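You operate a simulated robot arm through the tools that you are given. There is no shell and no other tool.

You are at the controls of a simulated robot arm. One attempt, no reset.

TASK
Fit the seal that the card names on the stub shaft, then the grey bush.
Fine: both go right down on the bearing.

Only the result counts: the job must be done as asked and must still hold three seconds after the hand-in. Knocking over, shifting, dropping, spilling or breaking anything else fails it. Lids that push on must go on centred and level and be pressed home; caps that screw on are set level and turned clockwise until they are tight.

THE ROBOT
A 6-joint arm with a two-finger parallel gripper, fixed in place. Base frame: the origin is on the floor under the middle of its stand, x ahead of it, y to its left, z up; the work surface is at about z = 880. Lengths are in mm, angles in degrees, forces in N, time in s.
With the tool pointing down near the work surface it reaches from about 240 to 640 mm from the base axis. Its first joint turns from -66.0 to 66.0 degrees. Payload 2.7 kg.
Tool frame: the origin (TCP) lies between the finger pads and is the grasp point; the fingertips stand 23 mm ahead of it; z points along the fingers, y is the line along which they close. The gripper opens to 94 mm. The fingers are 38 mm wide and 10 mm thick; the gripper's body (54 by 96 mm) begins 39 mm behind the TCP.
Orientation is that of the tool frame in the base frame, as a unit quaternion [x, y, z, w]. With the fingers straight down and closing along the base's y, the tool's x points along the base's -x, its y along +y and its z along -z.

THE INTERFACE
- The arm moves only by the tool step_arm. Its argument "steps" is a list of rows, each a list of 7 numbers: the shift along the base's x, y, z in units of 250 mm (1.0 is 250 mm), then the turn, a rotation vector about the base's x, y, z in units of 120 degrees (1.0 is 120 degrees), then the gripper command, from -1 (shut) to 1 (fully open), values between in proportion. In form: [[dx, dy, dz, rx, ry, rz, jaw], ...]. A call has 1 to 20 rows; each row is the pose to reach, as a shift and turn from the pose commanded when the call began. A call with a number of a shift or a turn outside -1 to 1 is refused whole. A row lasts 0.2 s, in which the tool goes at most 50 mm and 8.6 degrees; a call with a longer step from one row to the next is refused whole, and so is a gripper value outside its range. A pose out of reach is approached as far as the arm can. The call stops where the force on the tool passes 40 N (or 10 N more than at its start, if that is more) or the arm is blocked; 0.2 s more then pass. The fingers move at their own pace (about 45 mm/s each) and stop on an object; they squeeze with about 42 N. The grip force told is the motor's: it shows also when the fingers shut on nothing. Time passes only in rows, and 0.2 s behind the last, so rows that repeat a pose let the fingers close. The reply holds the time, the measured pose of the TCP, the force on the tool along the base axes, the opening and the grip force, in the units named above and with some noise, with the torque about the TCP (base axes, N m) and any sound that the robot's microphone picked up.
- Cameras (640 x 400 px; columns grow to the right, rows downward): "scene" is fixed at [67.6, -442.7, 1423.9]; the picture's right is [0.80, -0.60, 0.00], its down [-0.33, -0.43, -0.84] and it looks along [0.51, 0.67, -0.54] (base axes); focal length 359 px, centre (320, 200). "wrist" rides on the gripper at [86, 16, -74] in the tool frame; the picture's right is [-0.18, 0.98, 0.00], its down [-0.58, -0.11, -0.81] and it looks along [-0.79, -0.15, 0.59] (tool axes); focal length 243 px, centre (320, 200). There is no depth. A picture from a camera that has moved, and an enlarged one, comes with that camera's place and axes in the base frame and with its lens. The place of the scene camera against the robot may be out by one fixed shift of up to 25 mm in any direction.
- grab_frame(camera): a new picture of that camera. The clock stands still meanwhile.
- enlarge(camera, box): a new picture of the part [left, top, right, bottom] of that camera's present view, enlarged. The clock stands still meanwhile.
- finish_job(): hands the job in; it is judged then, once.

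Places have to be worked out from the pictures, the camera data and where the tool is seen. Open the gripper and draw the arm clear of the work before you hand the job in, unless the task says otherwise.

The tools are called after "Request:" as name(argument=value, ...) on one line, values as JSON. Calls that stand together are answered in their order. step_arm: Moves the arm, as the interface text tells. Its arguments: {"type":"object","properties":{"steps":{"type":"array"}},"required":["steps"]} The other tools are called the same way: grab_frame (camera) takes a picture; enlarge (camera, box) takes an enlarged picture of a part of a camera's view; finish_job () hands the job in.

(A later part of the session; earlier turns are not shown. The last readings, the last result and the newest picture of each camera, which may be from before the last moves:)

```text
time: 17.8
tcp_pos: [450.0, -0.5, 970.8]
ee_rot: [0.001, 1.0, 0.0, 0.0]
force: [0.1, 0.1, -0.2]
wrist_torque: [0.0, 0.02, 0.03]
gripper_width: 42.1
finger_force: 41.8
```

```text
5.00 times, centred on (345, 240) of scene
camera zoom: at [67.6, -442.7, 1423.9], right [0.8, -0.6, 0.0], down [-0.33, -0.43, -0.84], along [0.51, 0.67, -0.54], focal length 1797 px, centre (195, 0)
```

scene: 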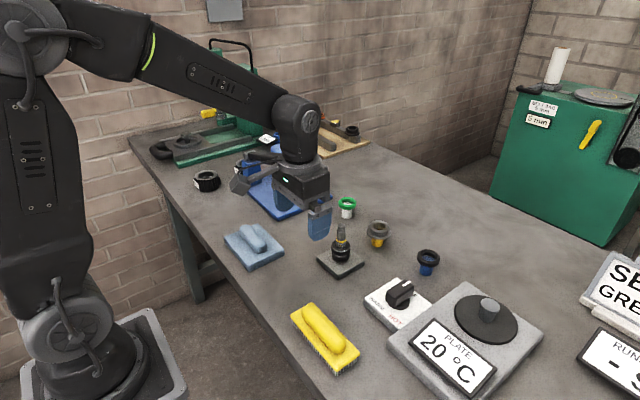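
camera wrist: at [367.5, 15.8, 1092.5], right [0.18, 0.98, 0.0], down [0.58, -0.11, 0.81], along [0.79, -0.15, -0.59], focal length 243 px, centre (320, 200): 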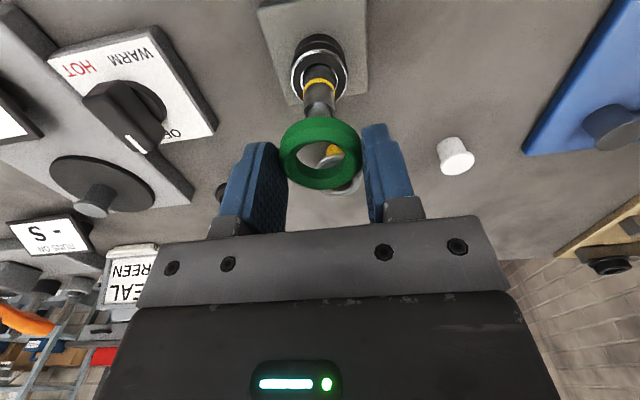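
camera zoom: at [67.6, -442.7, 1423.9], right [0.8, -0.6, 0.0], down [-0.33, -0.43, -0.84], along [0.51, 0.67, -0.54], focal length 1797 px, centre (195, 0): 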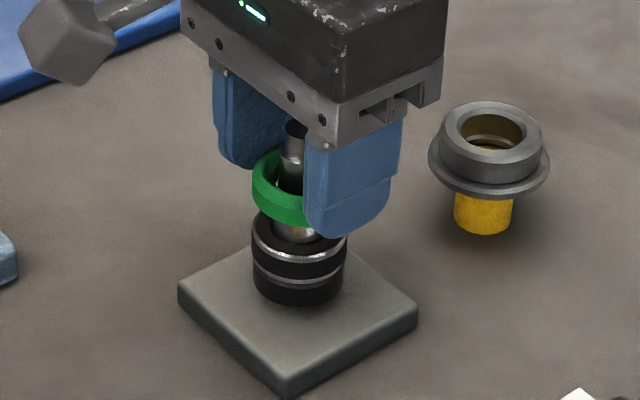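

No contact forces and the ring is evenly spaced round the shaft at ring bottom ≈950. I continue down in small steps toward the bearing (expected contact at TCP ≈ 948).

Request:
step_arm(steps=[[0, 0, -0.02, 0, 0, 0, -0.3], [0, 0, -0.04, 0, 0, 0, -0.3], [0, 0, -0.06, 0, 0, 0, -0.3], [0, 0, -0.076, 0, 0, 0, -0.3], [0, 0, -0.076, 0, 0, 0, -0.3]])

Request:
enlarge(camera="scene", box=[300, 200, 390, 280])

Request:
enlarge(camera="wrist", box=[260, 90, 390, 210])

```text
time: 19.1
tcp_pos: [449.7, -1.6, 956.4]
ee_rot: [0.0, 1.0, -0.001, 0.001]
force: [-6.3, -1.1, 10.2]
wrist_torque: [-0.07, 0.32, 0.0]
gripper_width: 42.2
finger_force: 42.2
stopped in row 5: the force on the tool passed its limit at 41 N (the readings are from after the stop); the commanded pose is now the measured one
```

```text
5.00 times, centred on (345, 240) of scene
camera zoom: at [67.3, -442.7, 1423.9], right [0.8, -0.6, 0.0], down [-0.33, -0.43, -0.84], along [0.51, 0.67, -0.54], focal length 1797 px, centre (195, 0)
```

zoom: 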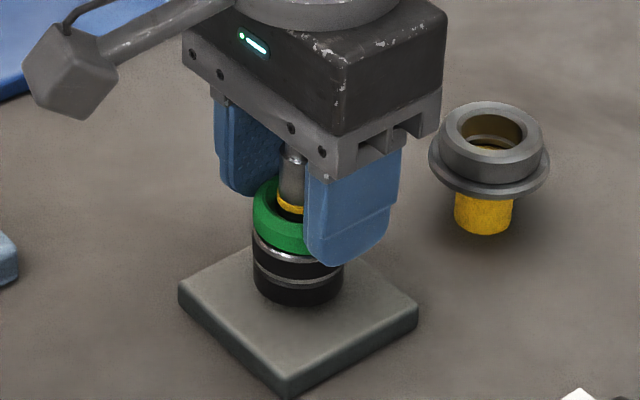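

```text
3.33 times, centred on (325, 150) of wrist
camera zoom: at [364.6, 15.1, 1032.1], right [0.18, 0.98, 0.0], down [0.58, -0.11, 0.81], along [0.8, -0.15, -0.59], focal length 809 px, centre (303, 367)
```

zoom: 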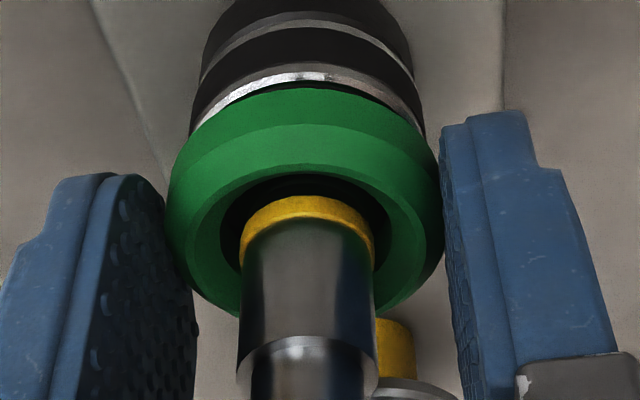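

The tool stopped with the ring bottom around z≈936, roughly 8 mm above the bearing; the shaft looks a little larger (~Ø22) below the yellow band, so the seal probably rubs there. I'll zoom in to see how it sits before deciding.

Request:
enlarge(camera="scene", box=[322, 210, 372, 255])

Request:
enlarge(camera="wrist", box=[280, 90, 370, 170])

```text
8.89 times, centred on (347, 232) of scene
camera zoom: at [67.3, -442.7, 1423.9], right [0.8, -0.6, 0.0], down [-0.33, -0.43, -0.84], along [0.51, 0.67, -0.54], focal length 3194 px, centre (80, -89)
```

zoom: 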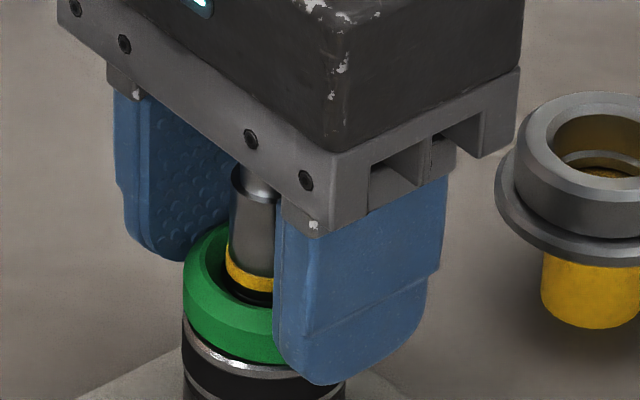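

```text
5.00 times, centred on (325, 130) of wrist
camera zoom: at [364.6, 15.1, 1032.1], right [0.18, 0.98, 0.0], down [0.58, -0.11, 0.81], along [0.8, -0.15, -0.59], focal length 1213 px, centre (295, 550)
```

zoom: 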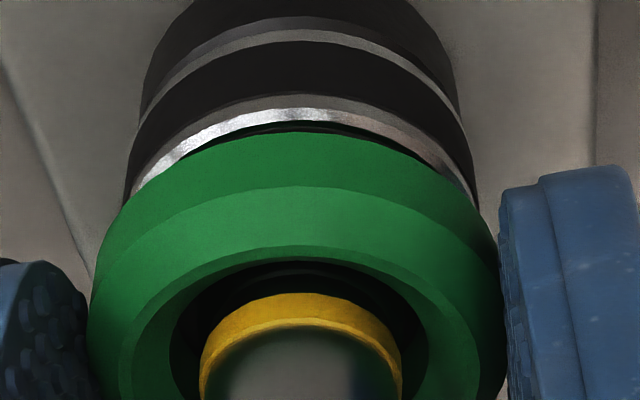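

The seal is round the shaft and just a few mm above the bearing, probably rubbing on the slightly larger seat below the band. I'll release it here, rise, narrow the fingers to ~30 mm so they straddle the shaft, and then press evenly from the top.

Request:
step_arm(steps=[[0, 0, 0, 0, 0, 0, -0.1], [0, 0, 0, 0, 0, 0, 0.05], [0, 0, 0, 0, 0, 0, 0.25], [0, 0, 0, 0, 0, 0, 0.25]])

Request:
enlarge(camera="scene", box=[322, 210, 372, 255])

Request:
enlarge(camera="wrist", box=[260, 80, 390, 200])

```text
time: 20.1
tcp_pos: [451.2, -0.8, 956.1]
ee_rot: [0.0, 1.0, 0.0, 0.002]
force: [0.0, -0.5, -0.3]
wrist_torque: [-0.01, -0.01, -0.01]
gripper_width: 58.9
finger_force: 0.1
```

```text
8.89 times, centred on (347, 232) of scene
camera zoom: at [67.6, -442.7, 1423.9], right [0.8, -0.6, 0.0], down [-0.33, -0.43, -0.84], along [0.51, 0.67, -0.54], focal length 3194 px, centre (80, -89)
```

zoom: 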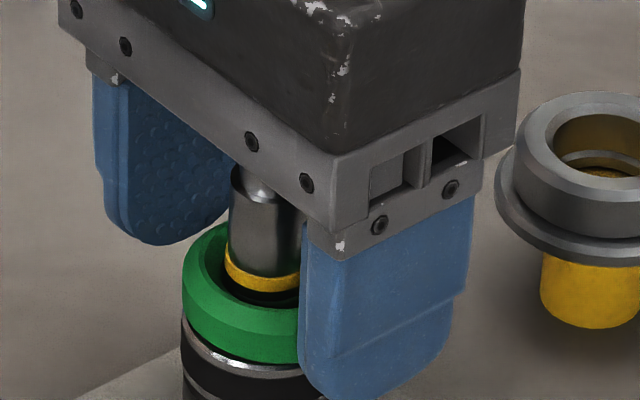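

```text
3.33 times, centred on (325, 140) of wrist
camera zoom: at [365.1, 15.1, 1031.2], right [0.18, 0.98, 0.0], down [0.58, -0.11, 0.81], along [0.8, -0.15, -0.59], focal length 809 px, centre (303, 400)
```

zoom: 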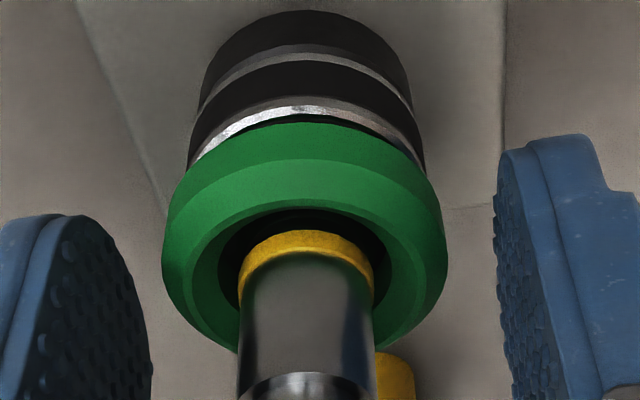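

The seal stays put and level-looking. I rise 20 mm, narrow the fingers to 30 mm and take a picture before pressing.

Request:
step_arm(steps=[[0, 0.001, 0.04, 0, 0, 0, 0.25], [0, 0.001, 0.08, 0, 0, 0, 0.25], [0, 0.001, 0.08, 0, 0, 0, -0.1], [0, 0.001, 0.08, 0, 0, 0, -0.36], [0, 0.001, 0.08, 0, 0, 0, -0.36], [0, 0.001, 0.08, 0, 0, 0, -0.36]])

Request:
enlarge(camera="scene", box=[310, 190, 380, 260])

Request:
enlarge(camera="wrist", box=[250, 70, 400, 210])

```text
time: 21.4
tcp_pos: [450.5, -0.2, 976.0]
ee_rot: [-0.001, 1.0, 0.0, 0.003]
force: [-0.8, 0.4, 1.0]
wrist_torque: [-0.03, 0.01, -0.06]
gripper_width: 30.1
finger_force: 0.1
```

```text
5.71 times, centred on (345, 225) of scene
camera zoom: at [67.6, -442.7, 1423.9], right [0.8, -0.6, 0.0], down [-0.33, -0.43, -0.84], along [0.51, 0.67, -0.54], focal length 2053 px, centre (177, 57)
```

zoom: 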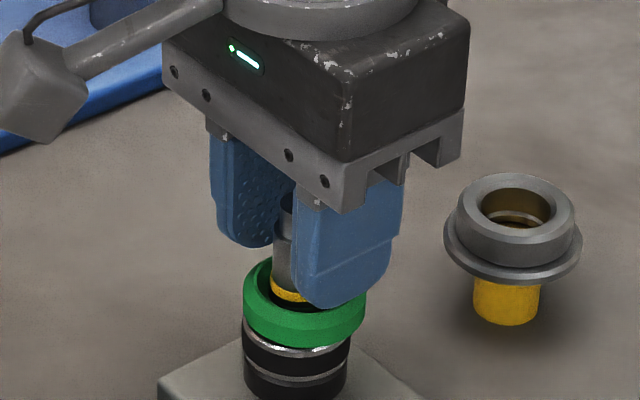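

```text
2.86 times, centred on (325, 140) of wrist
camera zoom: at [364.8, 15.2, 1051.3], right [0.18, 0.98, 0.0], down [0.58, -0.11, 0.81], along [0.8, -0.15, -0.59], focal length 693 px, centre (306, 371)
```

zoom: 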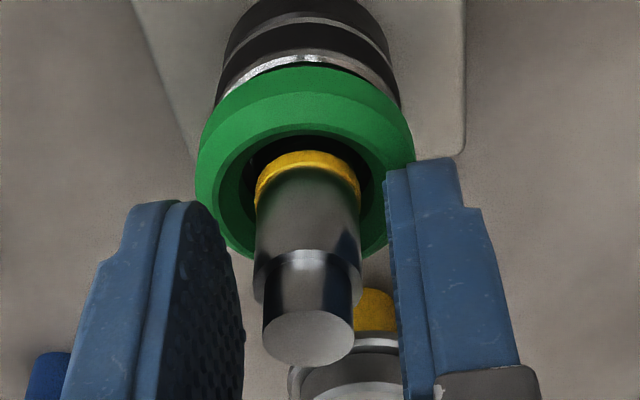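

The fingertips straddle the shaft above the ring's rim. I press down slowly in small steps; the call will stop by itself if the force passes 40 N.

Request:
step_arm(steps=[[0.001, 0, -0.016, 0, 0, 0, -0.36], [0.001, 0, -0.024, 0, 0, 0, -0.36], [0.001, 0, -0.03, 0, 0, 0, -0.36], [0.001, 0, -0.036, 0, 0, 0, -0.36], [0.001, 0, -0.042, 0, 0, 0, -0.36], [0.001, 0, -0.048, 0, 0, 0, -0.36], [0.001, 0, -0.054, 0, 0, 0, -0.36], [0.001, 0, -0.06, 0, 0, 0, -0.36], [0.001, 0, -0.064, 0, 0, 0, -0.36]])

Request:
enlarge(camera="scene", box=[322, 210, 372, 255])

Request:
enlarge(camera="wrist", box=[250, 70, 400, 210])

```text
time: 23.0
tcp_pos: [451.7, 0.1, 967.4]
ee_rot: [0.0, 1.0, -0.001, 0.004]
force: [-6.6, 0.7, 12.2]
wrist_torque: [-0.03, 0.28, -0.01]
gripper_width: 30.1
finger_force: 0.1
stopped in row 7: the force on the tool passed its limit at 42 N (the readings are from after the stop); the commanded pose is now the measured one
```

```text
8.89 times, centred on (347, 232) of scene
camera zoom: at [67.3, -442.7, 1423.9], right [0.8, -0.6, 0.0], down [-0.33, -0.43, -0.84], along [0.51, 0.67, -0.54], focal length 3194 px, centre (80, -89)
```

zoom: 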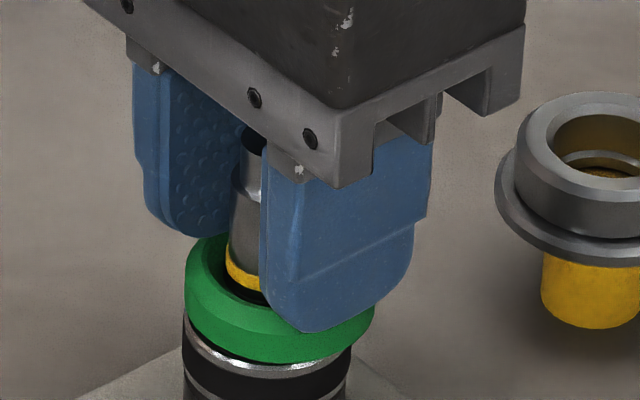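

```text
2.86 times, centred on (325, 140) of wrist
camera zoom: at [365.2, 15.3, 1042.0], right [0.18, 0.98, 0.0], down [0.57, -0.11, 0.81], along [0.8, -0.15, -0.58], focal length 693 px, centre (306, 371)
```

zoom: 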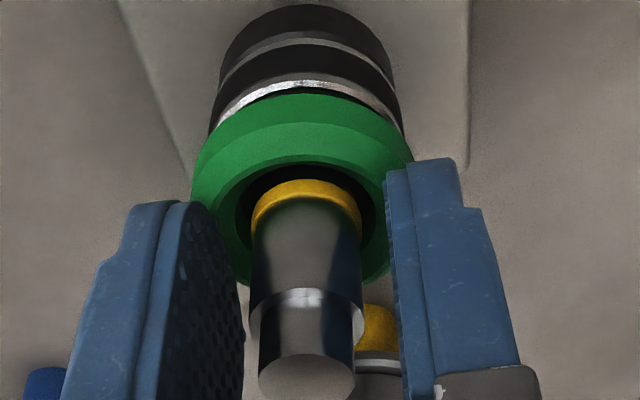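

The fingertips met the ring's top at z≈944 and 42 N did not move it. Before pushing more I'll lift off, back away and look at the ring from above to see whether it's centred and level.

Request:
step_arm(steps=[[0, 0, 0.06, 0, 0, 0, -0.3], [0, 0, 0.16, 0, 0, 0, 0.0], [0, 0, 0.32, 0, 0, 0, 0.5], [-0.02, 0.0, 0.46, 0, 0.06, 0, 1], [-0.06, 0.0, 0.5, 0, 0.12, 0, 1], [-0.06, 0.0, 0.46, 0, 0.18, 0, 1], [-0.06, 0.0, 0.4, 0, 0.24, 0, 1], [-0.06, 0.0, 0.36, 0, 0.25, 0, 1], [-0.06, 0.0, 0.36, 0, 0.25, 0, 1]])

Request:
grab_frame(camera="wrist")

Request:
enlarge(camera="scene", box=[310, 210, 370, 270])

```text
time: 25.0
tcp_pos: [435.1, -0.5, 1056.4]
ee_rot: [-0.001, 0.967, 0.0, -0.255]
force: [0.2, 0.6, 0.6]
wrist_torque: [0.01, -0.02, -0.01]
gripper_width: 94.2
finger_force: 0.0
```

```text
taken
camera wrist: at [398.7, 15.2, 1164.6], right [0.16, 0.98, -0.09], down [0.9, -0.11, 0.41], along [0.4, -0.15, -0.91], focal length 243 px, centre (320, 200)
```

wrist: 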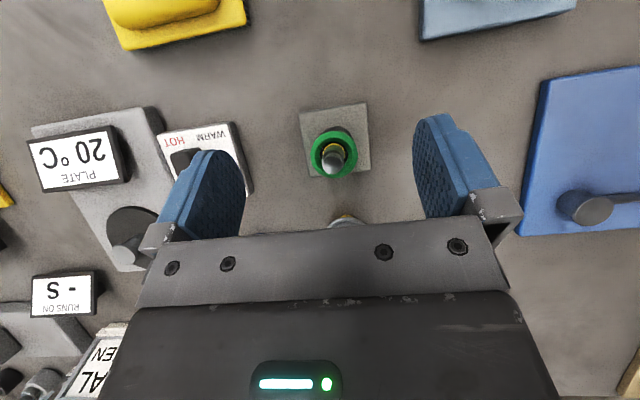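

```text
6.67 times, centred on (340, 240) of scene
camera zoom: at [67.6, -442.7, 1423.9], right [0.8, -0.6, 0.0], down [-0.33, -0.43, -0.84], along [0.51, 0.67, -0.54], focal length 2396 px, centre (187, -67)
```

zoom: 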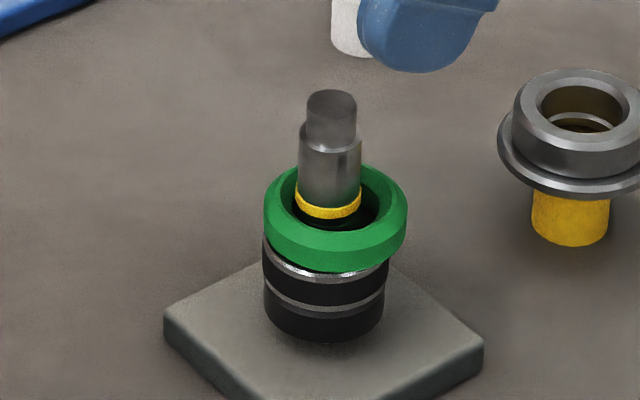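

From the scene, the ring sits off-axis toward the right (+x) by about 2–3 mm, so it's hung up on the shaft. I'll zoom in the wrist top view to measure the offset.

Request:
enlarge(camera="wrist", box=[290, 95, 380, 190])

Request:
enlarge(camera="scene", box=[323, 217, 363, 257])

```text
4.21 times, centred on (335, 142) of wrist
camera zoom: at [398.7, 15.2, 1164.6], right [0.16, 0.98, -0.09], down [0.9, -0.11, 0.41], along [0.4, -0.15, -0.91], focal length 1022 px, centre (257, 442)
```

zoom: 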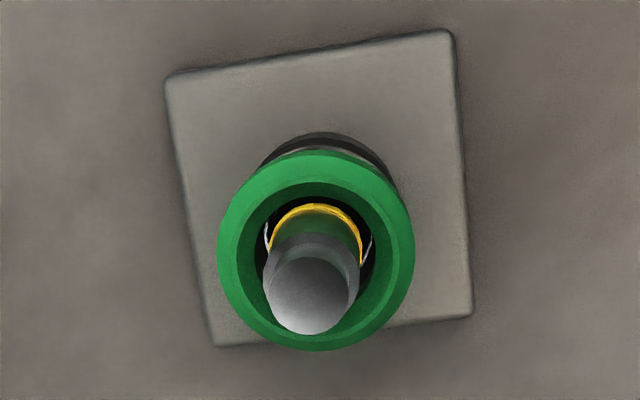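

```text
10.00 times, centred on (343, 237) of scene
camera zoom: at [67.6, -442.7, 1423.9], right [0.8, -0.6, 0.0], down [-0.33, -0.43, -0.84], along [0.51, 0.67, -0.54], focal length 3593 px, centre (90, -170)
```

zoom: 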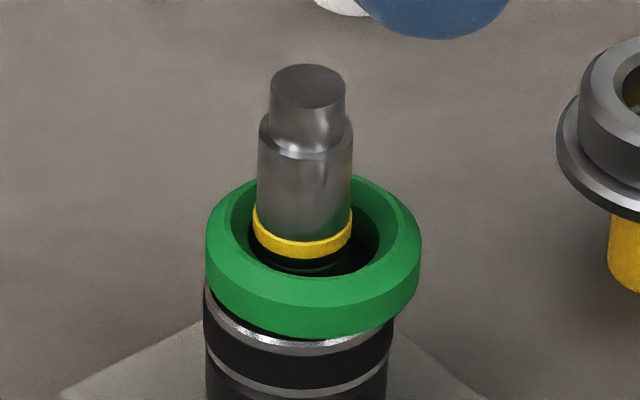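

The ring's centre is at about x≈453.3 versus shaft axis ≈451.4, y aligned. I'll come back vertical over it, regrip it gently, shift it about 2 mm toward -x and lower again.

Request:
step_arm(steps=[[0.03, 0, -0.02, 0, -0.06, 0, 1], [0.05, 0, -0.06, 0, -0.12, 0, 1], [0.066, 0, -0.12, 0, -0.18, 0, 1], [0.066, -0.001, -0.18, 0, -0.24, 0, 0.5], [0.066, -0.001, -0.23, 0, -0.2462, 0, 0.25], [0.066, -0.001, -0.23, 0, -0.2462, 0, 0.25]])

Request:
enlarge(camera="wrist", box=[250, 60, 400, 200])

```text
time: 26.4
tcp_pos: [453.5, -0.2, 998.6]
ee_rot: [-0.001, 1.0, -0.001, 0.001]
force: [0.6, 0.1, -0.1]
wrist_torque: [0.0, 0.0, 0.0]
gripper_width: 58.9
finger_force: 0.1
```

```text
2.86 times, centred on (325, 130) of wrist
camera zoom: at [367.3, 14.9, 1073.7], right [0.18, 0.98, 0.0], down [0.58, -0.11, 0.81], along [0.79, -0.15, -0.59], focal length 693 px, centre (306, 400)
```

zoom: 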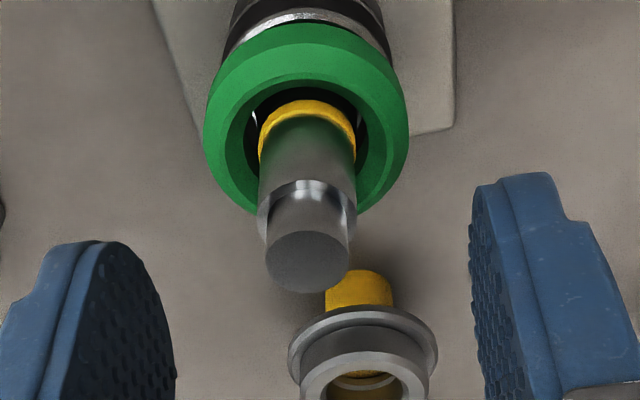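

In this view the ring sits about 1.5–2 mm beyond and ~0.7 mm right of the shaft axis. I shift +0.7 mm in y (so gripping recentres y), descend to TCP z≈956.5 and regrip.

Request:
step_arm(steps=[[0, 0.003, -0.06, 0, 0, 0, 0.25], [0, 0.003, -0.12, 0, 0, 0, 0.25], [0, 0.003, -0.168, 0, 0, 0, 0.25], [0, 0.003, -0.168, 0, 0, 0, 0.1], [0, 0.003, -0.168, 0, 0, 0, 0.0], [0, 0.003, -0.168, 0, 0, 0, -0.1], [0, 0.003, -0.168, 0, 0, 0, -0.3], [0, 0.003, -0.168, 0, 0, 0, -0.3]])

Request:
enlarge(camera="scene", box=[318, 212, 368, 257])

Request:
enlarge(camera="wrist", box=[260, 90, 390, 210])

```text
time: 28.2
tcp_pos: [453.7, 0.1, 955.5]
ee_rot: [-0.001, 1.0, -0.001, 0.0]
force: [-0.5, -0.1, 0.5]
wrist_torque: [-0.01, -0.02, -0.02]
gripper_width: 42.2
finger_force: 41.7
```

```text
8.89 times, centred on (343, 234) of scene
camera zoom: at [67.6, -442.7, 1423.9], right [0.8, -0.6, 0.0], down [-0.33, -0.43, -0.84], along [0.51, 0.67, -0.54], focal length 3194 px, centre (116, -107)
```

zoom: 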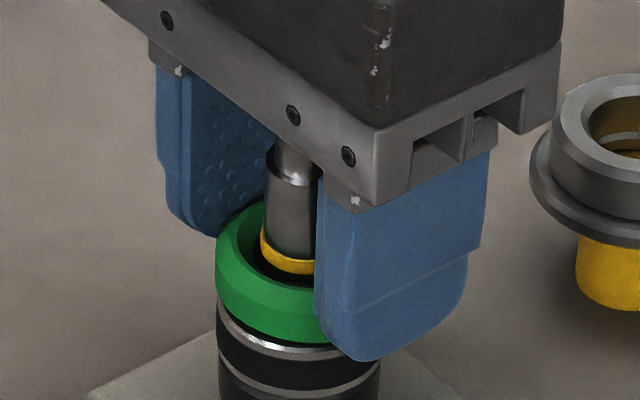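

```text
3.33 times, centred on (325, 150) of wrist
camera zoom: at [367.5, 16.0, 1032.1], right [0.18, 0.98, 0.0], down [0.58, -0.11, 0.81], along [0.79, -0.15, -0.59], focal length 809 px, centre (303, 367)
```

zoom: 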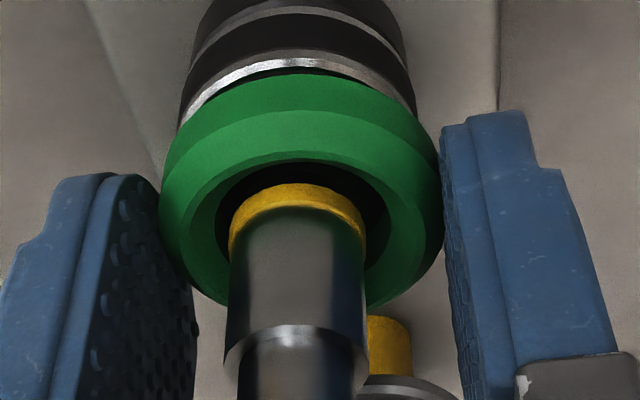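

Regripped. Now the shaft appears ~0.6 mm to -y and ~2 mm to -x of the ring's centre. I lift 3 mm, shift by (-2, -0.6) mm and look again.

Request:
step_arm(steps=[[0, 0, 0.008, 0, 0, 0, -0.3], [0, 0, 0.014, 0, 0, 0, -0.3], [-0.004, -0.001, 0.014, 0, 0, 0, -0.3], [-0.008, -0.0024, 0.014, 0, 0, 0, -0.3], [-0.008, -0.0024, 0.014, 0, 0, 0, -0.3]])

Request:
enlarge(camera="scene", box=[318, 212, 368, 257])

Request:
enlarge(camera="wrist", box=[260, 90, 390, 210])

```text
time: 29.4
tcp_pos: [451.3, -1.2, 960.4]
ee_rot: [0.0, 1.0, 0.0, 0.0]
force: [0.2, 0.3, -1.2]
wrist_torque: [-0.02, -0.02, 0.0]
gripper_width: 42.4
finger_force: 41.8
```

```text
8.89 times, centred on (343, 234) of scene
camera zoom: at [67.6, -442.7, 1423.9], right [0.8, -0.6, 0.0], down [-0.33, -0.43, -0.84], along [0.51, 0.67, -0.54], focal length 3194 px, centre (116, -107)
```

zoom: 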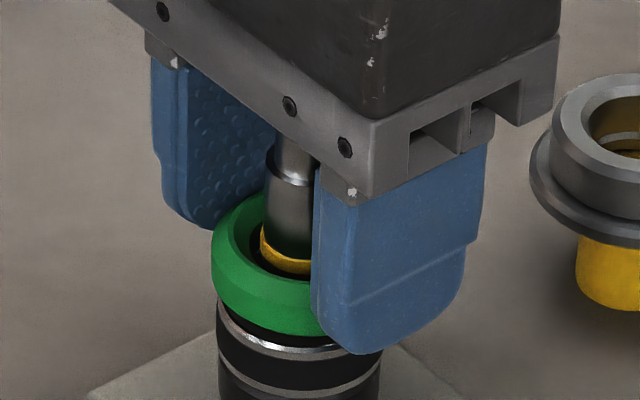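

```text
3.33 times, centred on (325, 150) of wrist
camera zoom: at [365.6, 15.1, 1035.7], right [0.18, 0.98, 0.0], down [0.58, -0.11, 0.81], along [0.79, -0.15, -0.59], focal length 809 px, centre (303, 367)
```

zoom: 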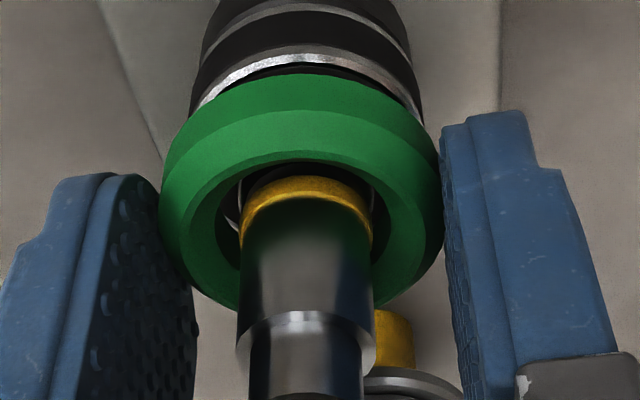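

Much closer: remaining ring offset is roughly +0.7 mm in x and -0.7 mm in y. I correct that and lower in 1 mm steps, watching for contact.

Request:
step_arm(steps=[[-0.0028, 0.0024, 0.0, 0, 0, 0, -0.3], [-0.0028, 0.0024, -0.006, 0, 0, 0, -0.3], [-0.0028, 0.0024, -0.01, 0, 0, 0, -0.3], [-0.0028, 0.0024, -0.014, 0, 0, 0, -0.3], [-0.0028, 0.0024, -0.018, 0, 0, 0, -0.3], [-0.0028, 0.0024, -0.022, 0, 0, 0, -0.3], [-0.0028, 0.0024, -0.026, 0, 0, 0, -0.3], [-0.0028, 0.0024, -0.03, 0, 0, 0, -0.3], [-0.0028, 0.0024, -0.034, 0, 0, 0, -0.3], [-0.0028, 0.0024, -0.038, 0, 0, 0, -0.3]])

Request:
enlarge(camera="scene", box=[318, 212, 368, 257])

Request:
enlarge(camera="wrist", box=[260, 90, 390, 210])

```text
time: 31.3
tcp_pos: [450.5, -0.9, 956.6]
ee_rot: [-0.001, 1.0, -0.001, 0.001]
force: [-7.6, 0.5, 11.5]
wrist_torque: [0.0, 0.34, -0.02]
gripper_width: 42.4
finger_force: 42.2
stopped in row 9: the force on the tool passed its limit at 42 N (the readings are from after the stop); the commanded pose is now the measured one
```

```text
8.89 times, centred on (343, 234) of scene
camera zoom: at [67.3, -442.7, 1423.9], right [0.8, -0.6, 0.0], down [-0.33, -0.43, -0.84], along [0.51, 0.67, -0.54], focal length 3194 px, centre (116, -107)
```

zoom: 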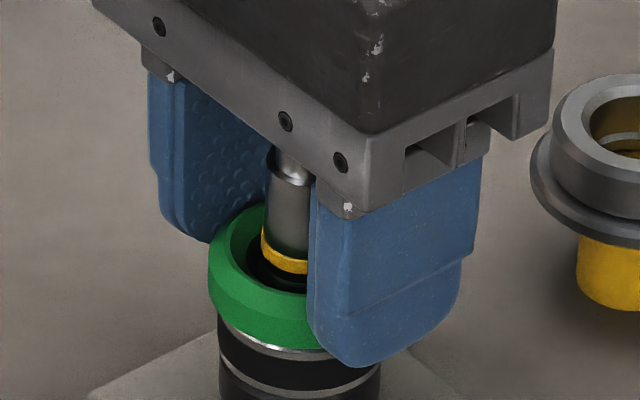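

```text
3.33 times, centred on (325, 150) of wrist
camera zoom: at [365.0, 15.9, 1031.5], right [0.18, 0.98, 0.0], down [0.58, -0.11, 0.81], along [0.79, -0.15, -0.59], focal length 809 px, centre (303, 367)
```

zoom: 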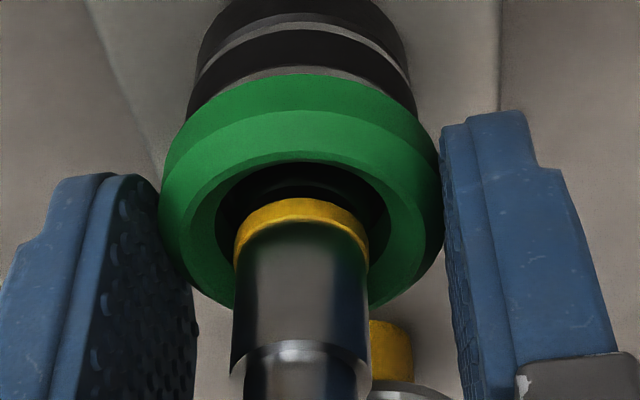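

Contact came again at the same height (TCP ≈ 956.5) even though the ring was moved ~3 mm, which suggests a flat stop – possibly the bearing itself. I'll zoom hard on the ring/bearing joint from the scene camera to check for a gap.

Request:
enlarge(camera="scene", box=[328, 232, 356, 254])

Request:
enlarge(camera="scene", box=[410, 240, 446, 280])

Request:
enlarge(camera="wrist", box=[285, 85, 350, 135])

```text
16.00 times, centred on (342, 243) of scene
camera zoom: at [67.3, -442.7, 1423.9], right [0.8, -0.6, 0.0], down [-0.33, -0.43, -0.84], along [0.51, 0.67, -0.54], focal length 5750 px, centre (-32, -488)
```

zoom: 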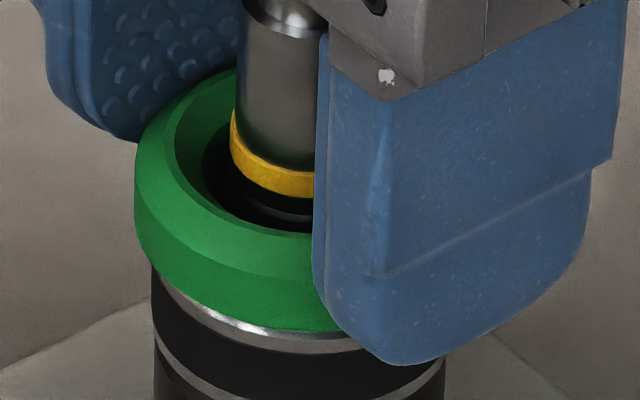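

```text
10.00 times, centred on (428, 260) of scene
camera zoom: at [67.3, -442.7, 1423.9], right [0.8, -0.6, 0.0], down [-0.33, -0.43, -0.84], along [0.51, 0.67, -0.54], focal length 3593 px, centre (-760, -400)
```

zoom: 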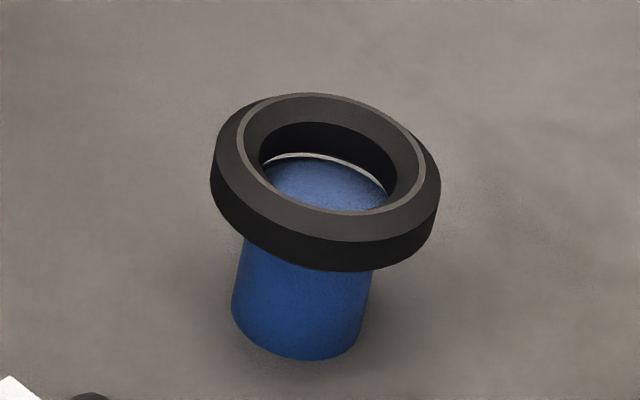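

```text
8.00 times, centred on (318, 110) of wrist
camera zoom: at [365.0, 15.9, 1031.5], right [0.18, 0.98, 0.0], down [0.58, -0.11, 0.81], along [0.79, -0.15, -0.59], focal length 1941 px, centre (340, 920)
```

zoom: 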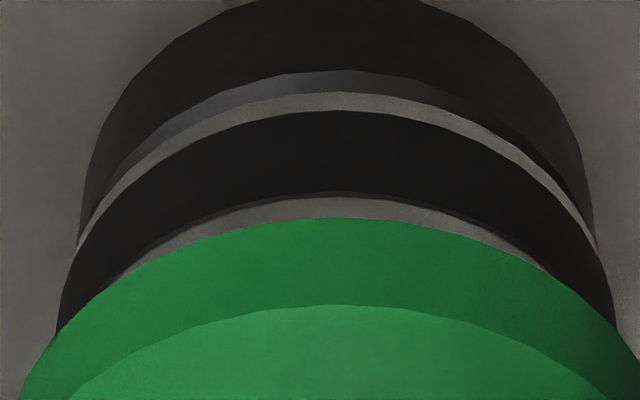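

The ring looks essentially on the bearing (its lower bevel hides the contact), y is aligned and x is ~0.8 mm too far. I'll unload, nudge -0.8 mm in x, set it down and release; then I'll inspect from a low side angle.

Request:
step_arm(steps=[[0, 0, 0.006, 0, 0, 0, -0.3], [-0.0034, 0, 0.006, 0, 0, 0, -0.3], [-0.0034, 0, 0.003, 0, 0, 0, -0.3], [-0.0034, 0, 0.0, 0, 0, 0, -0.3], [-0.0034, 0, -0.003, 0, 0, 0, -0.3], [-0.0034, 0, -0.003, 0, 0, 0, -0.3]])

Request:
enlarge(camera="scene", box=[328, 232, 356, 254])

Request:
enlarge(camera="wrist", box=[260, 90, 390, 210])

```text
time: 32.7
tcp_pos: [451.1, 0.1, 955.4]
ee_rot: [-0.001, 1.0, -0.001, 0.004]
force: [-1.7, 0.8, 23.0]
wrist_torque: [0.04, 0.09, -0.03]
gripper_width: 42.2
finger_force: 42.4
```

```text
16.00 times, centred on (342, 243) of scene
camera zoom: at [67.3, -442.7, 1423.9], right [0.8, -0.6, 0.0], down [-0.33, -0.43, -0.84], along [0.51, 0.67, -0.54], focal length 5750 px, centre (-32, -488)
```

zoom: 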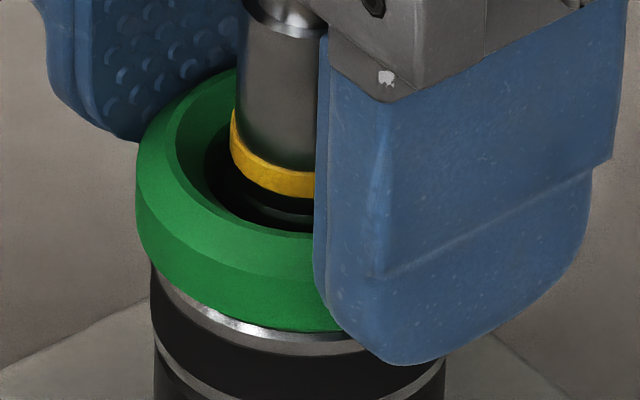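

```text
3.33 times, centred on (325, 150) of wrist
camera zoom: at [364.9, 16.0, 1030.8], right [0.18, 0.98, 0.0], down [0.58, -0.11, 0.81], along [0.8, -0.15, -0.59], focal length 809 px, centre (303, 367)
```

zoom: 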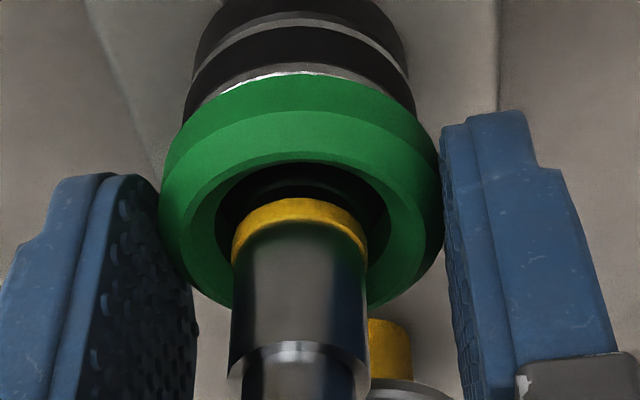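

The ring is pressed at about 23 N and sits still. I release it, rise clear of the shaft, and then back off to look at it from the side at bearing height.

Request:
step_arm(steps=[[0, 0, 0.002, 0, 0, 0, -0.1], [0, 0, 0.002, 0, 0, 0, 0.1], [0, 0, 0.002, 0, 0, 0, 0.25], [0, 0, 0.1, 0, 0, 0, 0.25], [0, 0, 0.28, 0, 0, 0, 0.25], [0, 0, 0.42, 0, 0, 0, 0.5], [-0.1, 0, 0.42, 0, -0.05, 0, 0.5], [-0.2, 0, 0.42, 0, -0.11, 0, 0.5], [-0.26, 0, 0.38, 0, -0.17, 0, 0.5], [-0.26, 0, 0.24, 0, -0.23, 0, 0.5], [-0.26, 0, 0.1, 0, -0.29, 0, 0.5], [-0.26, 0, -0.03, 0, -0.33, 0, 0.5], [-0.26, 0, -0.075, 0, -0.33, 0, 0.5], [-0.26, 0, -0.075, 0, -0.33, 0, 0.5]])

Request:
grab_frame(camera="wrist")

Request:
enlarge(camera="scene", box=[318, 212, 368, 257])

```text
time: 35.7
tcp_pos: [385.0, -2.5, 934.6]
ee_rot: [0.0, 0.94, -0.001, 0.34]
force: [0.2, -0.7, -0.5]
wrist_torque: [0.04, 0.03, 0.0]
gripper_width: 70.7
finger_force: 0.0
out of reach, approached as far as the arm can: row 11, 12
```

```text
taken
camera wrist: at [273.0, 14.8, 938.2], right [0.14, 0.98, 0.11], down [-0.07, -0.11, 0.99], along [0.99, -0.15, 0.05], focal length 243 px, centre (320, 200)
```

wrist: 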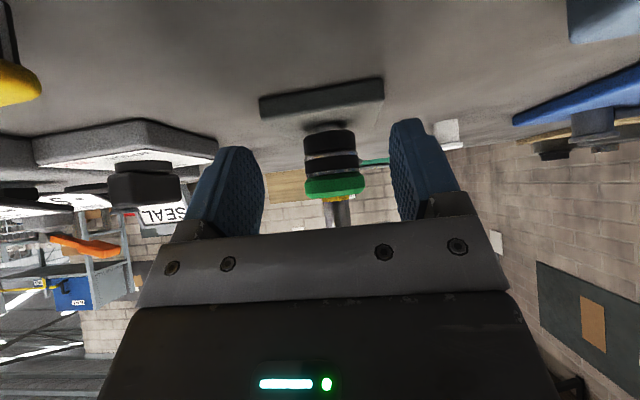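

```text
8.89 times, centred on (343, 234) of scene
camera zoom: at [67.6, -442.7, 1423.9], right [0.8, -0.6, 0.0], down [-0.33, -0.43, -0.84], along [0.51, 0.67, -0.54], focal length 3194 px, centre (116, -107)
```

zoom: 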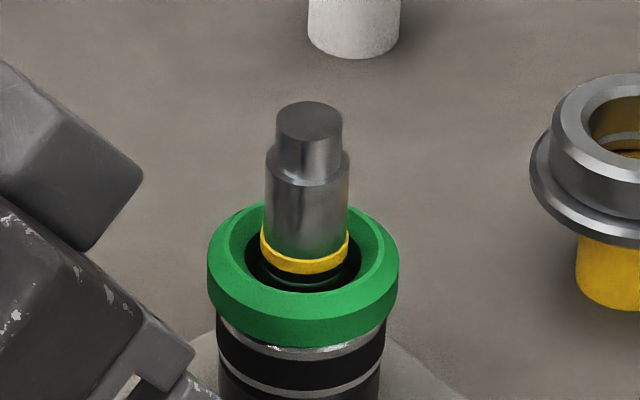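

The ring is now concentric with the shaft in the scene view. I zoom on the side view to check the joint between ring and bearing.

Request:
enlarge(camera="wrist", box=[280, 115, 390, 225])

Request:
enlarge(camera="wrist", box=[300, 150, 370, 210])

```text
3.64 times, centred on (335, 170) of wrist
camera zoom: at [273.0, 14.8, 938.2], right [0.14, 0.98, 0.11], down [-0.07, -0.11, 0.99], along [0.99, -0.15, 0.05], focal length 882 px, centre (266, 309)
```

zoom: 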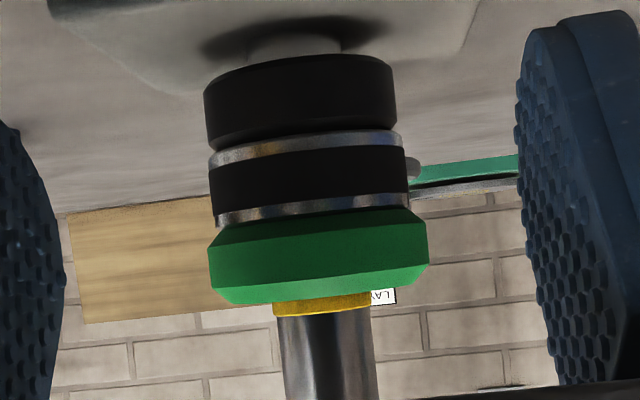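

```text
6.67 times, centred on (335, 180) of wrist
camera zoom: at [273.0, 14.8, 938.2], right [0.14, 0.98, 0.11], down [-0.07, -0.11, 0.99], along [0.99, -0.15, 0.05], focal length 1618 px, centre (220, 333)
```

zoom: 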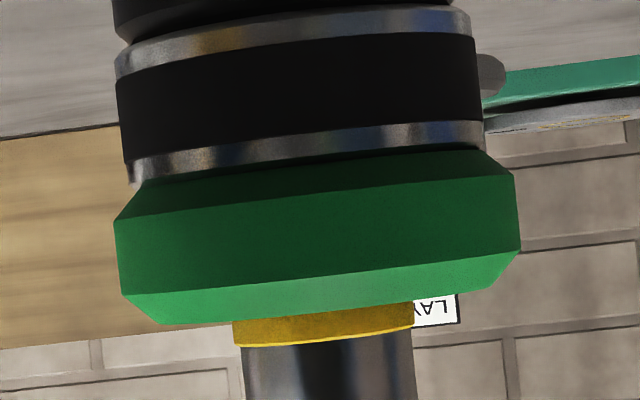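

The side view shows the seal sitting flat and level on the bearing with no gap. Next the grey bush: I zoom on it with the scene camera before choosing a grasp.

Request:
enlarge(camera="scene", box=[360, 212, 396, 254])

Request:
enlarge(camera="scene", box=[440, 280, 550, 370])

Request:
enlarge(camera="wrist", box=[0, 100, 220, 250])

```text
9.52 times, centred on (378, 233) of scene
camera zoom: at [67.6, -442.7, 1423.9], right [0.8, -0.6, 0.0], down [-0.33, -0.43, -0.84], along [0.51, 0.67, -0.54], focal length 3422 px, centre (-232, -114)
```

zoom: 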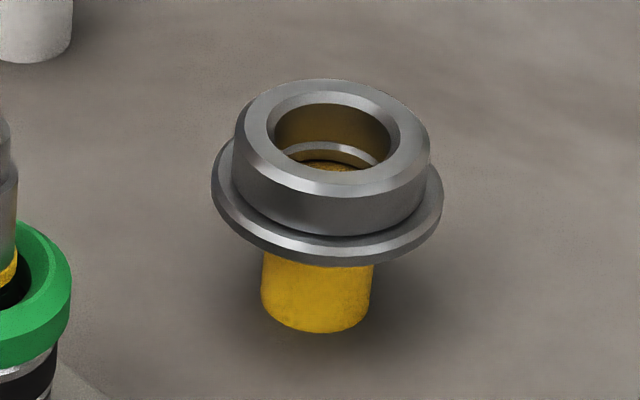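

```text
4.44 times, centred on (495, 325) of scene
camera zoom: at [67.6, -442.7, 1423.9], right [0.8, -0.6, 0.0], down [-0.33, -0.43, -0.84], along [0.51, 0.67, -0.54], focal length 1597 px, centre (-458, -356)
```

zoom: 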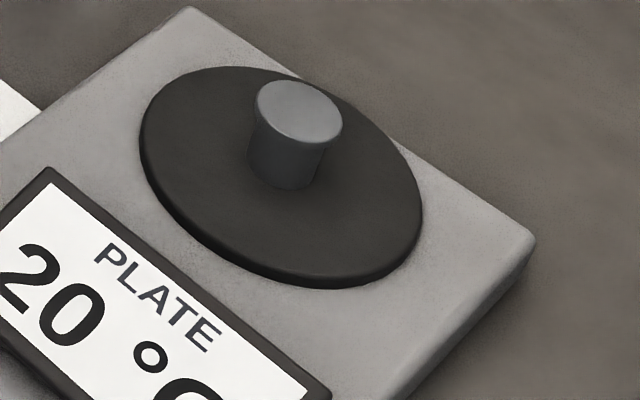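

```text
2.67 times, centred on (110, 175) of wrist
camera zoom: at [273.0, 14.8, 938.2], right [0.14, 0.98, 0.11], down [-0.07, -0.11, 0.99], along [0.99, -0.15, 0.05], focal length 647 px, centre (880, 267)
```

zoom: 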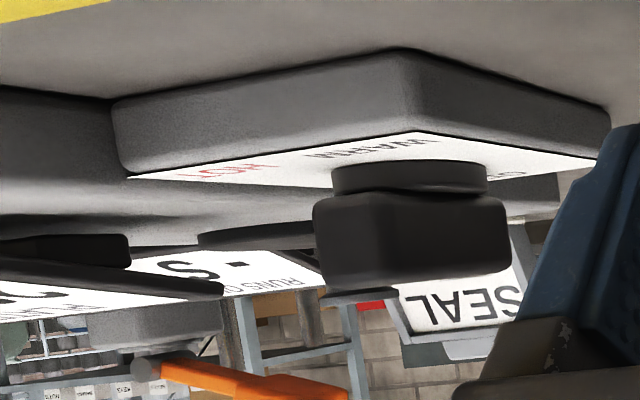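

The plate's spigot has the same flared head as the storage posts, so it is evidently a stand for heating the bush; I'll keep that in mind. First I go above the bush to localise it accurately.

Request:
step_arm(steps=[[0, 0, 0.12, 0, 0.05, 0, 0.5], [0, 0, 0.28, 0, 0.11, 0, 0.5], [0, 0, 0.42, 0, 0.17, 0, 0.5], [0.1, 0.0, 0.5, 0, 0.23, 0, 0.7], [0.25, 0.002, 0.5, 0, 0.29, 0, 0.9], [0.42, 0.004, 0.5, 0, 0.331, 0, 1], [0.58, 0.004, 0.45, 0, 0.331, 0, 1], [0.7, 0.004, 0.36, 0, 0.331, 0, 1], [0.7, 0.004, 0.28, 0, 0.331, 0, 1], [0.7, 0.004, 0.28, 0, 0.331, 0, 1]])

Request:
grab_frame(camera="wrist")

Request:
enlarge(camera="wrist", box=[250, 30, 390, 180])

```text
time: 37.9
tcp_pos: [560.7, 0.6, 1004.6]
ee_rot: [0.0, 1.0, -0.001, -0.001]
force: [-0.3, -0.4, -0.3]
wrist_torque: [0.03, 0.02, -0.01]
gripper_width: 94.0
finger_force: 0.1
out of reach, approached as far as the arm can: row 1
```

```text
taken
camera wrist: at [475.1, 17.1, 1080.0], right [0.18, 0.98, 0.0], down [0.58, -0.11, 0.81], along [0.79, -0.15, -0.59], focal length 243 px, centre (320, 200)
```

wrist: 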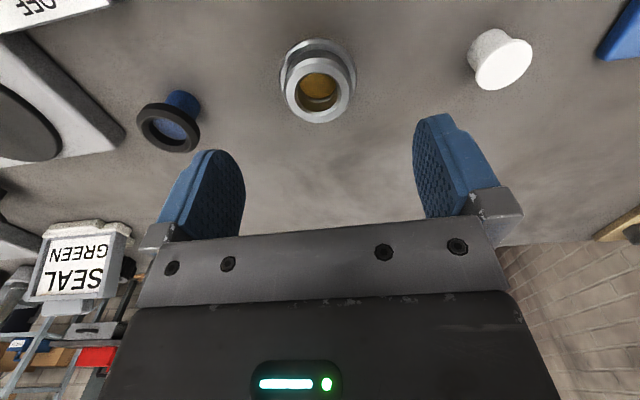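

```text
2.67 times, centred on (320, 105) of wrist
camera zoom: at [475.1, 17.1, 1080.0], right [0.18, 0.98, 0.0], down [0.58, -0.11, 0.81], along [0.79, -0.15, -0.59], focal length 647 px, centre (320, 453)
```

zoom: 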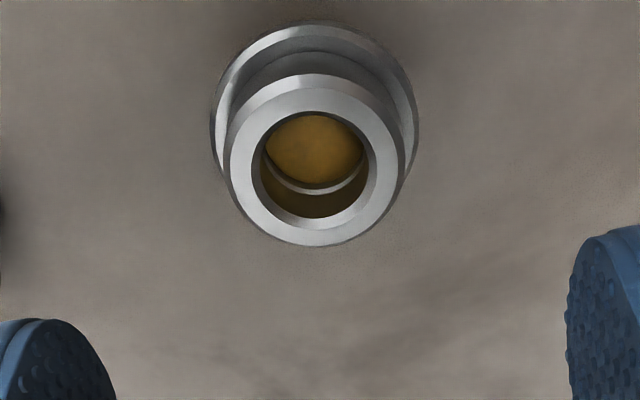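

Accounting for perspective, the bush axis is at about x 561, y -0.5, top at z≈930, flange top around z≈917. I shift -1.1 mm in y and descend with the jaw at ~64 mm to just above the flange, then look.

Request:
step_arm(steps=[[0, -0.0044, -0.06, 0, 0, 0, 0.6], [0, -0.0044, -0.14, 0, 0, 0, 0.36], [0, -0.0044, -0.2, 0, 0, 0, 0.36], [0, -0.0044, -0.236, 0, 0, 0, 0.36], [0, -0.0044, -0.236, 0, 0, 0, 0.36]])

Request:
grab_frame(camera="wrist")

Request:
enlarge(camera="scene", box=[340, 195, 400, 260])

Request:
enlarge(camera="wrist", box=[230, 90, 410, 230])

```text
time: 39.1
tcp_pos: [561.0, -0.1, 945.7]
ee_rot: [-0.001, 1.0, 0.0, 0.001]
force: [-0.3, 0.0, 0.0]
wrist_torque: [0.02, 0.0, 0.02]
gripper_width: 64.0
finger_force: 0.0
```

```text
taken
camera wrist: at [475.0, 15.4, 1021.9], right [0.18, 0.98, 0.0], down [0.58, -0.11, 0.81], along [0.79, -0.15, -0.59], focal length 243 px, centre (320, 200)
```

wrist: 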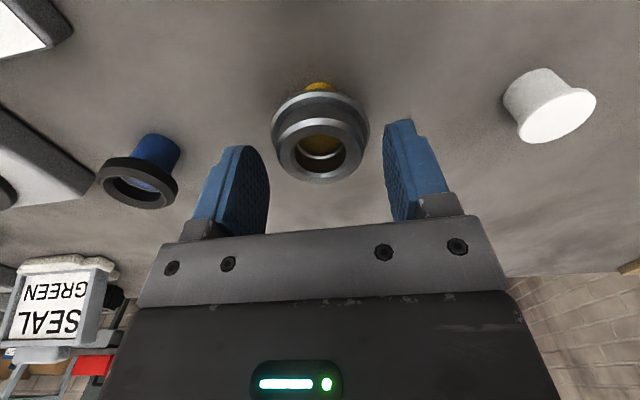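

```text
6.15 times, centred on (370, 228) of scene
camera zoom: at [67.6, -442.7, 1423.9], right [0.8, -0.6, 0.0], down [-0.33, -0.43, -0.84], along [0.51, 0.67, -0.54], focal length 2211 px, centre (12, 31)
```

zoom: 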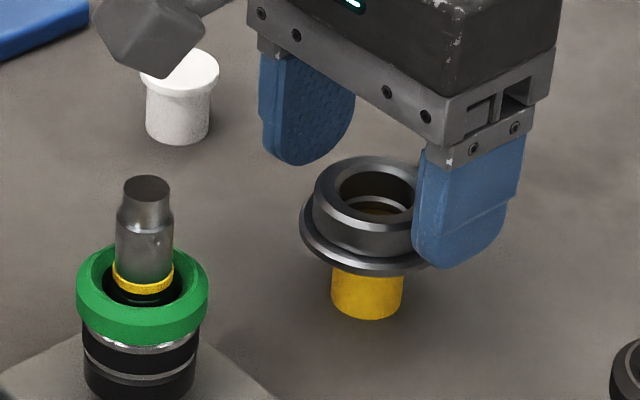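

```text
2.86 times, centred on (320, 160) of wrist
camera zoom: at [475.0, 15.4, 1021.9], right [0.18, 0.98, 0.0], down [0.58, -0.11, 0.81], along [0.79, -0.15, -0.59], focal length 693 px, centre (320, 314)
```

zoom: 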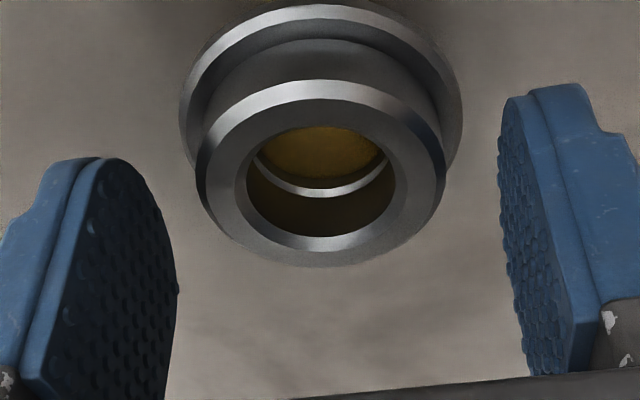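

The bush is centred between the pads; the flange top is at about z 919 and the fingertips at ~922.7. I lower 1.3 mm and close on the upper cylinder.

Request:
step_arm(steps=[[0, 0, -0.005, 0, 0, 0, 0.36], [0, 0, -0.005, 0, 0, 0, 0.2], [0, 0, -0.005, 0, 0, 0, 0.1], [0, 0, -0.005, 0, 0, 0, 0.0], [0, 0, -0.005, 0, 0, 0, -0.15], [0, 0, -0.005, 0, 0, 0, -0.3], [0, 0, -0.005, 0, 0, 0, -0.3]])

Request:
enlarge(camera="scene", box=[340, 195, 400, 260])

Request:
enlarge(camera="wrist", box=[230, 90, 410, 230])

```text
time: 40.7
tcp_pos: [561.4, 0.1, 945.0]
ee_rot: [-0.001, 1.0, -0.001, 0.001]
force: [-0.9, -0.2, 0.3]
wrist_torque: [0.02, 0.01, 0.05]
gripper_width: 45.8
finger_force: 41.7
```

```text
6.15 times, centred on (370, 228) of scene
camera zoom: at [67.6, -442.7, 1423.9], right [0.8, -0.6, 0.0], down [-0.33, -0.43, -0.84], along [0.51, 0.67, -0.54], focal length 2211 px, centre (12, 31)
```

zoom: 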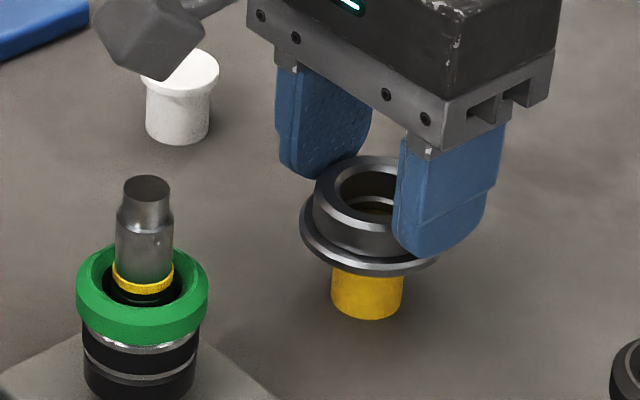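

```text
2.86 times, centred on (320, 160) of wrist
camera zoom: at [474.9, 15.5, 1020.9], right [0.18, 0.98, 0.0], down [0.58, -0.11, 0.81], along [0.79, -0.15, -0.59], focal length 693 px, centre (320, 314)
```

zoom: 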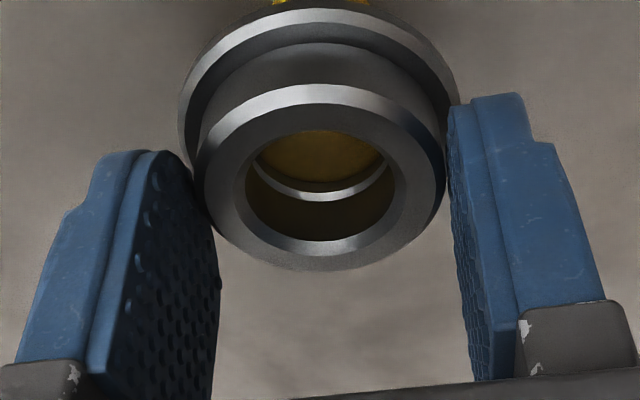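

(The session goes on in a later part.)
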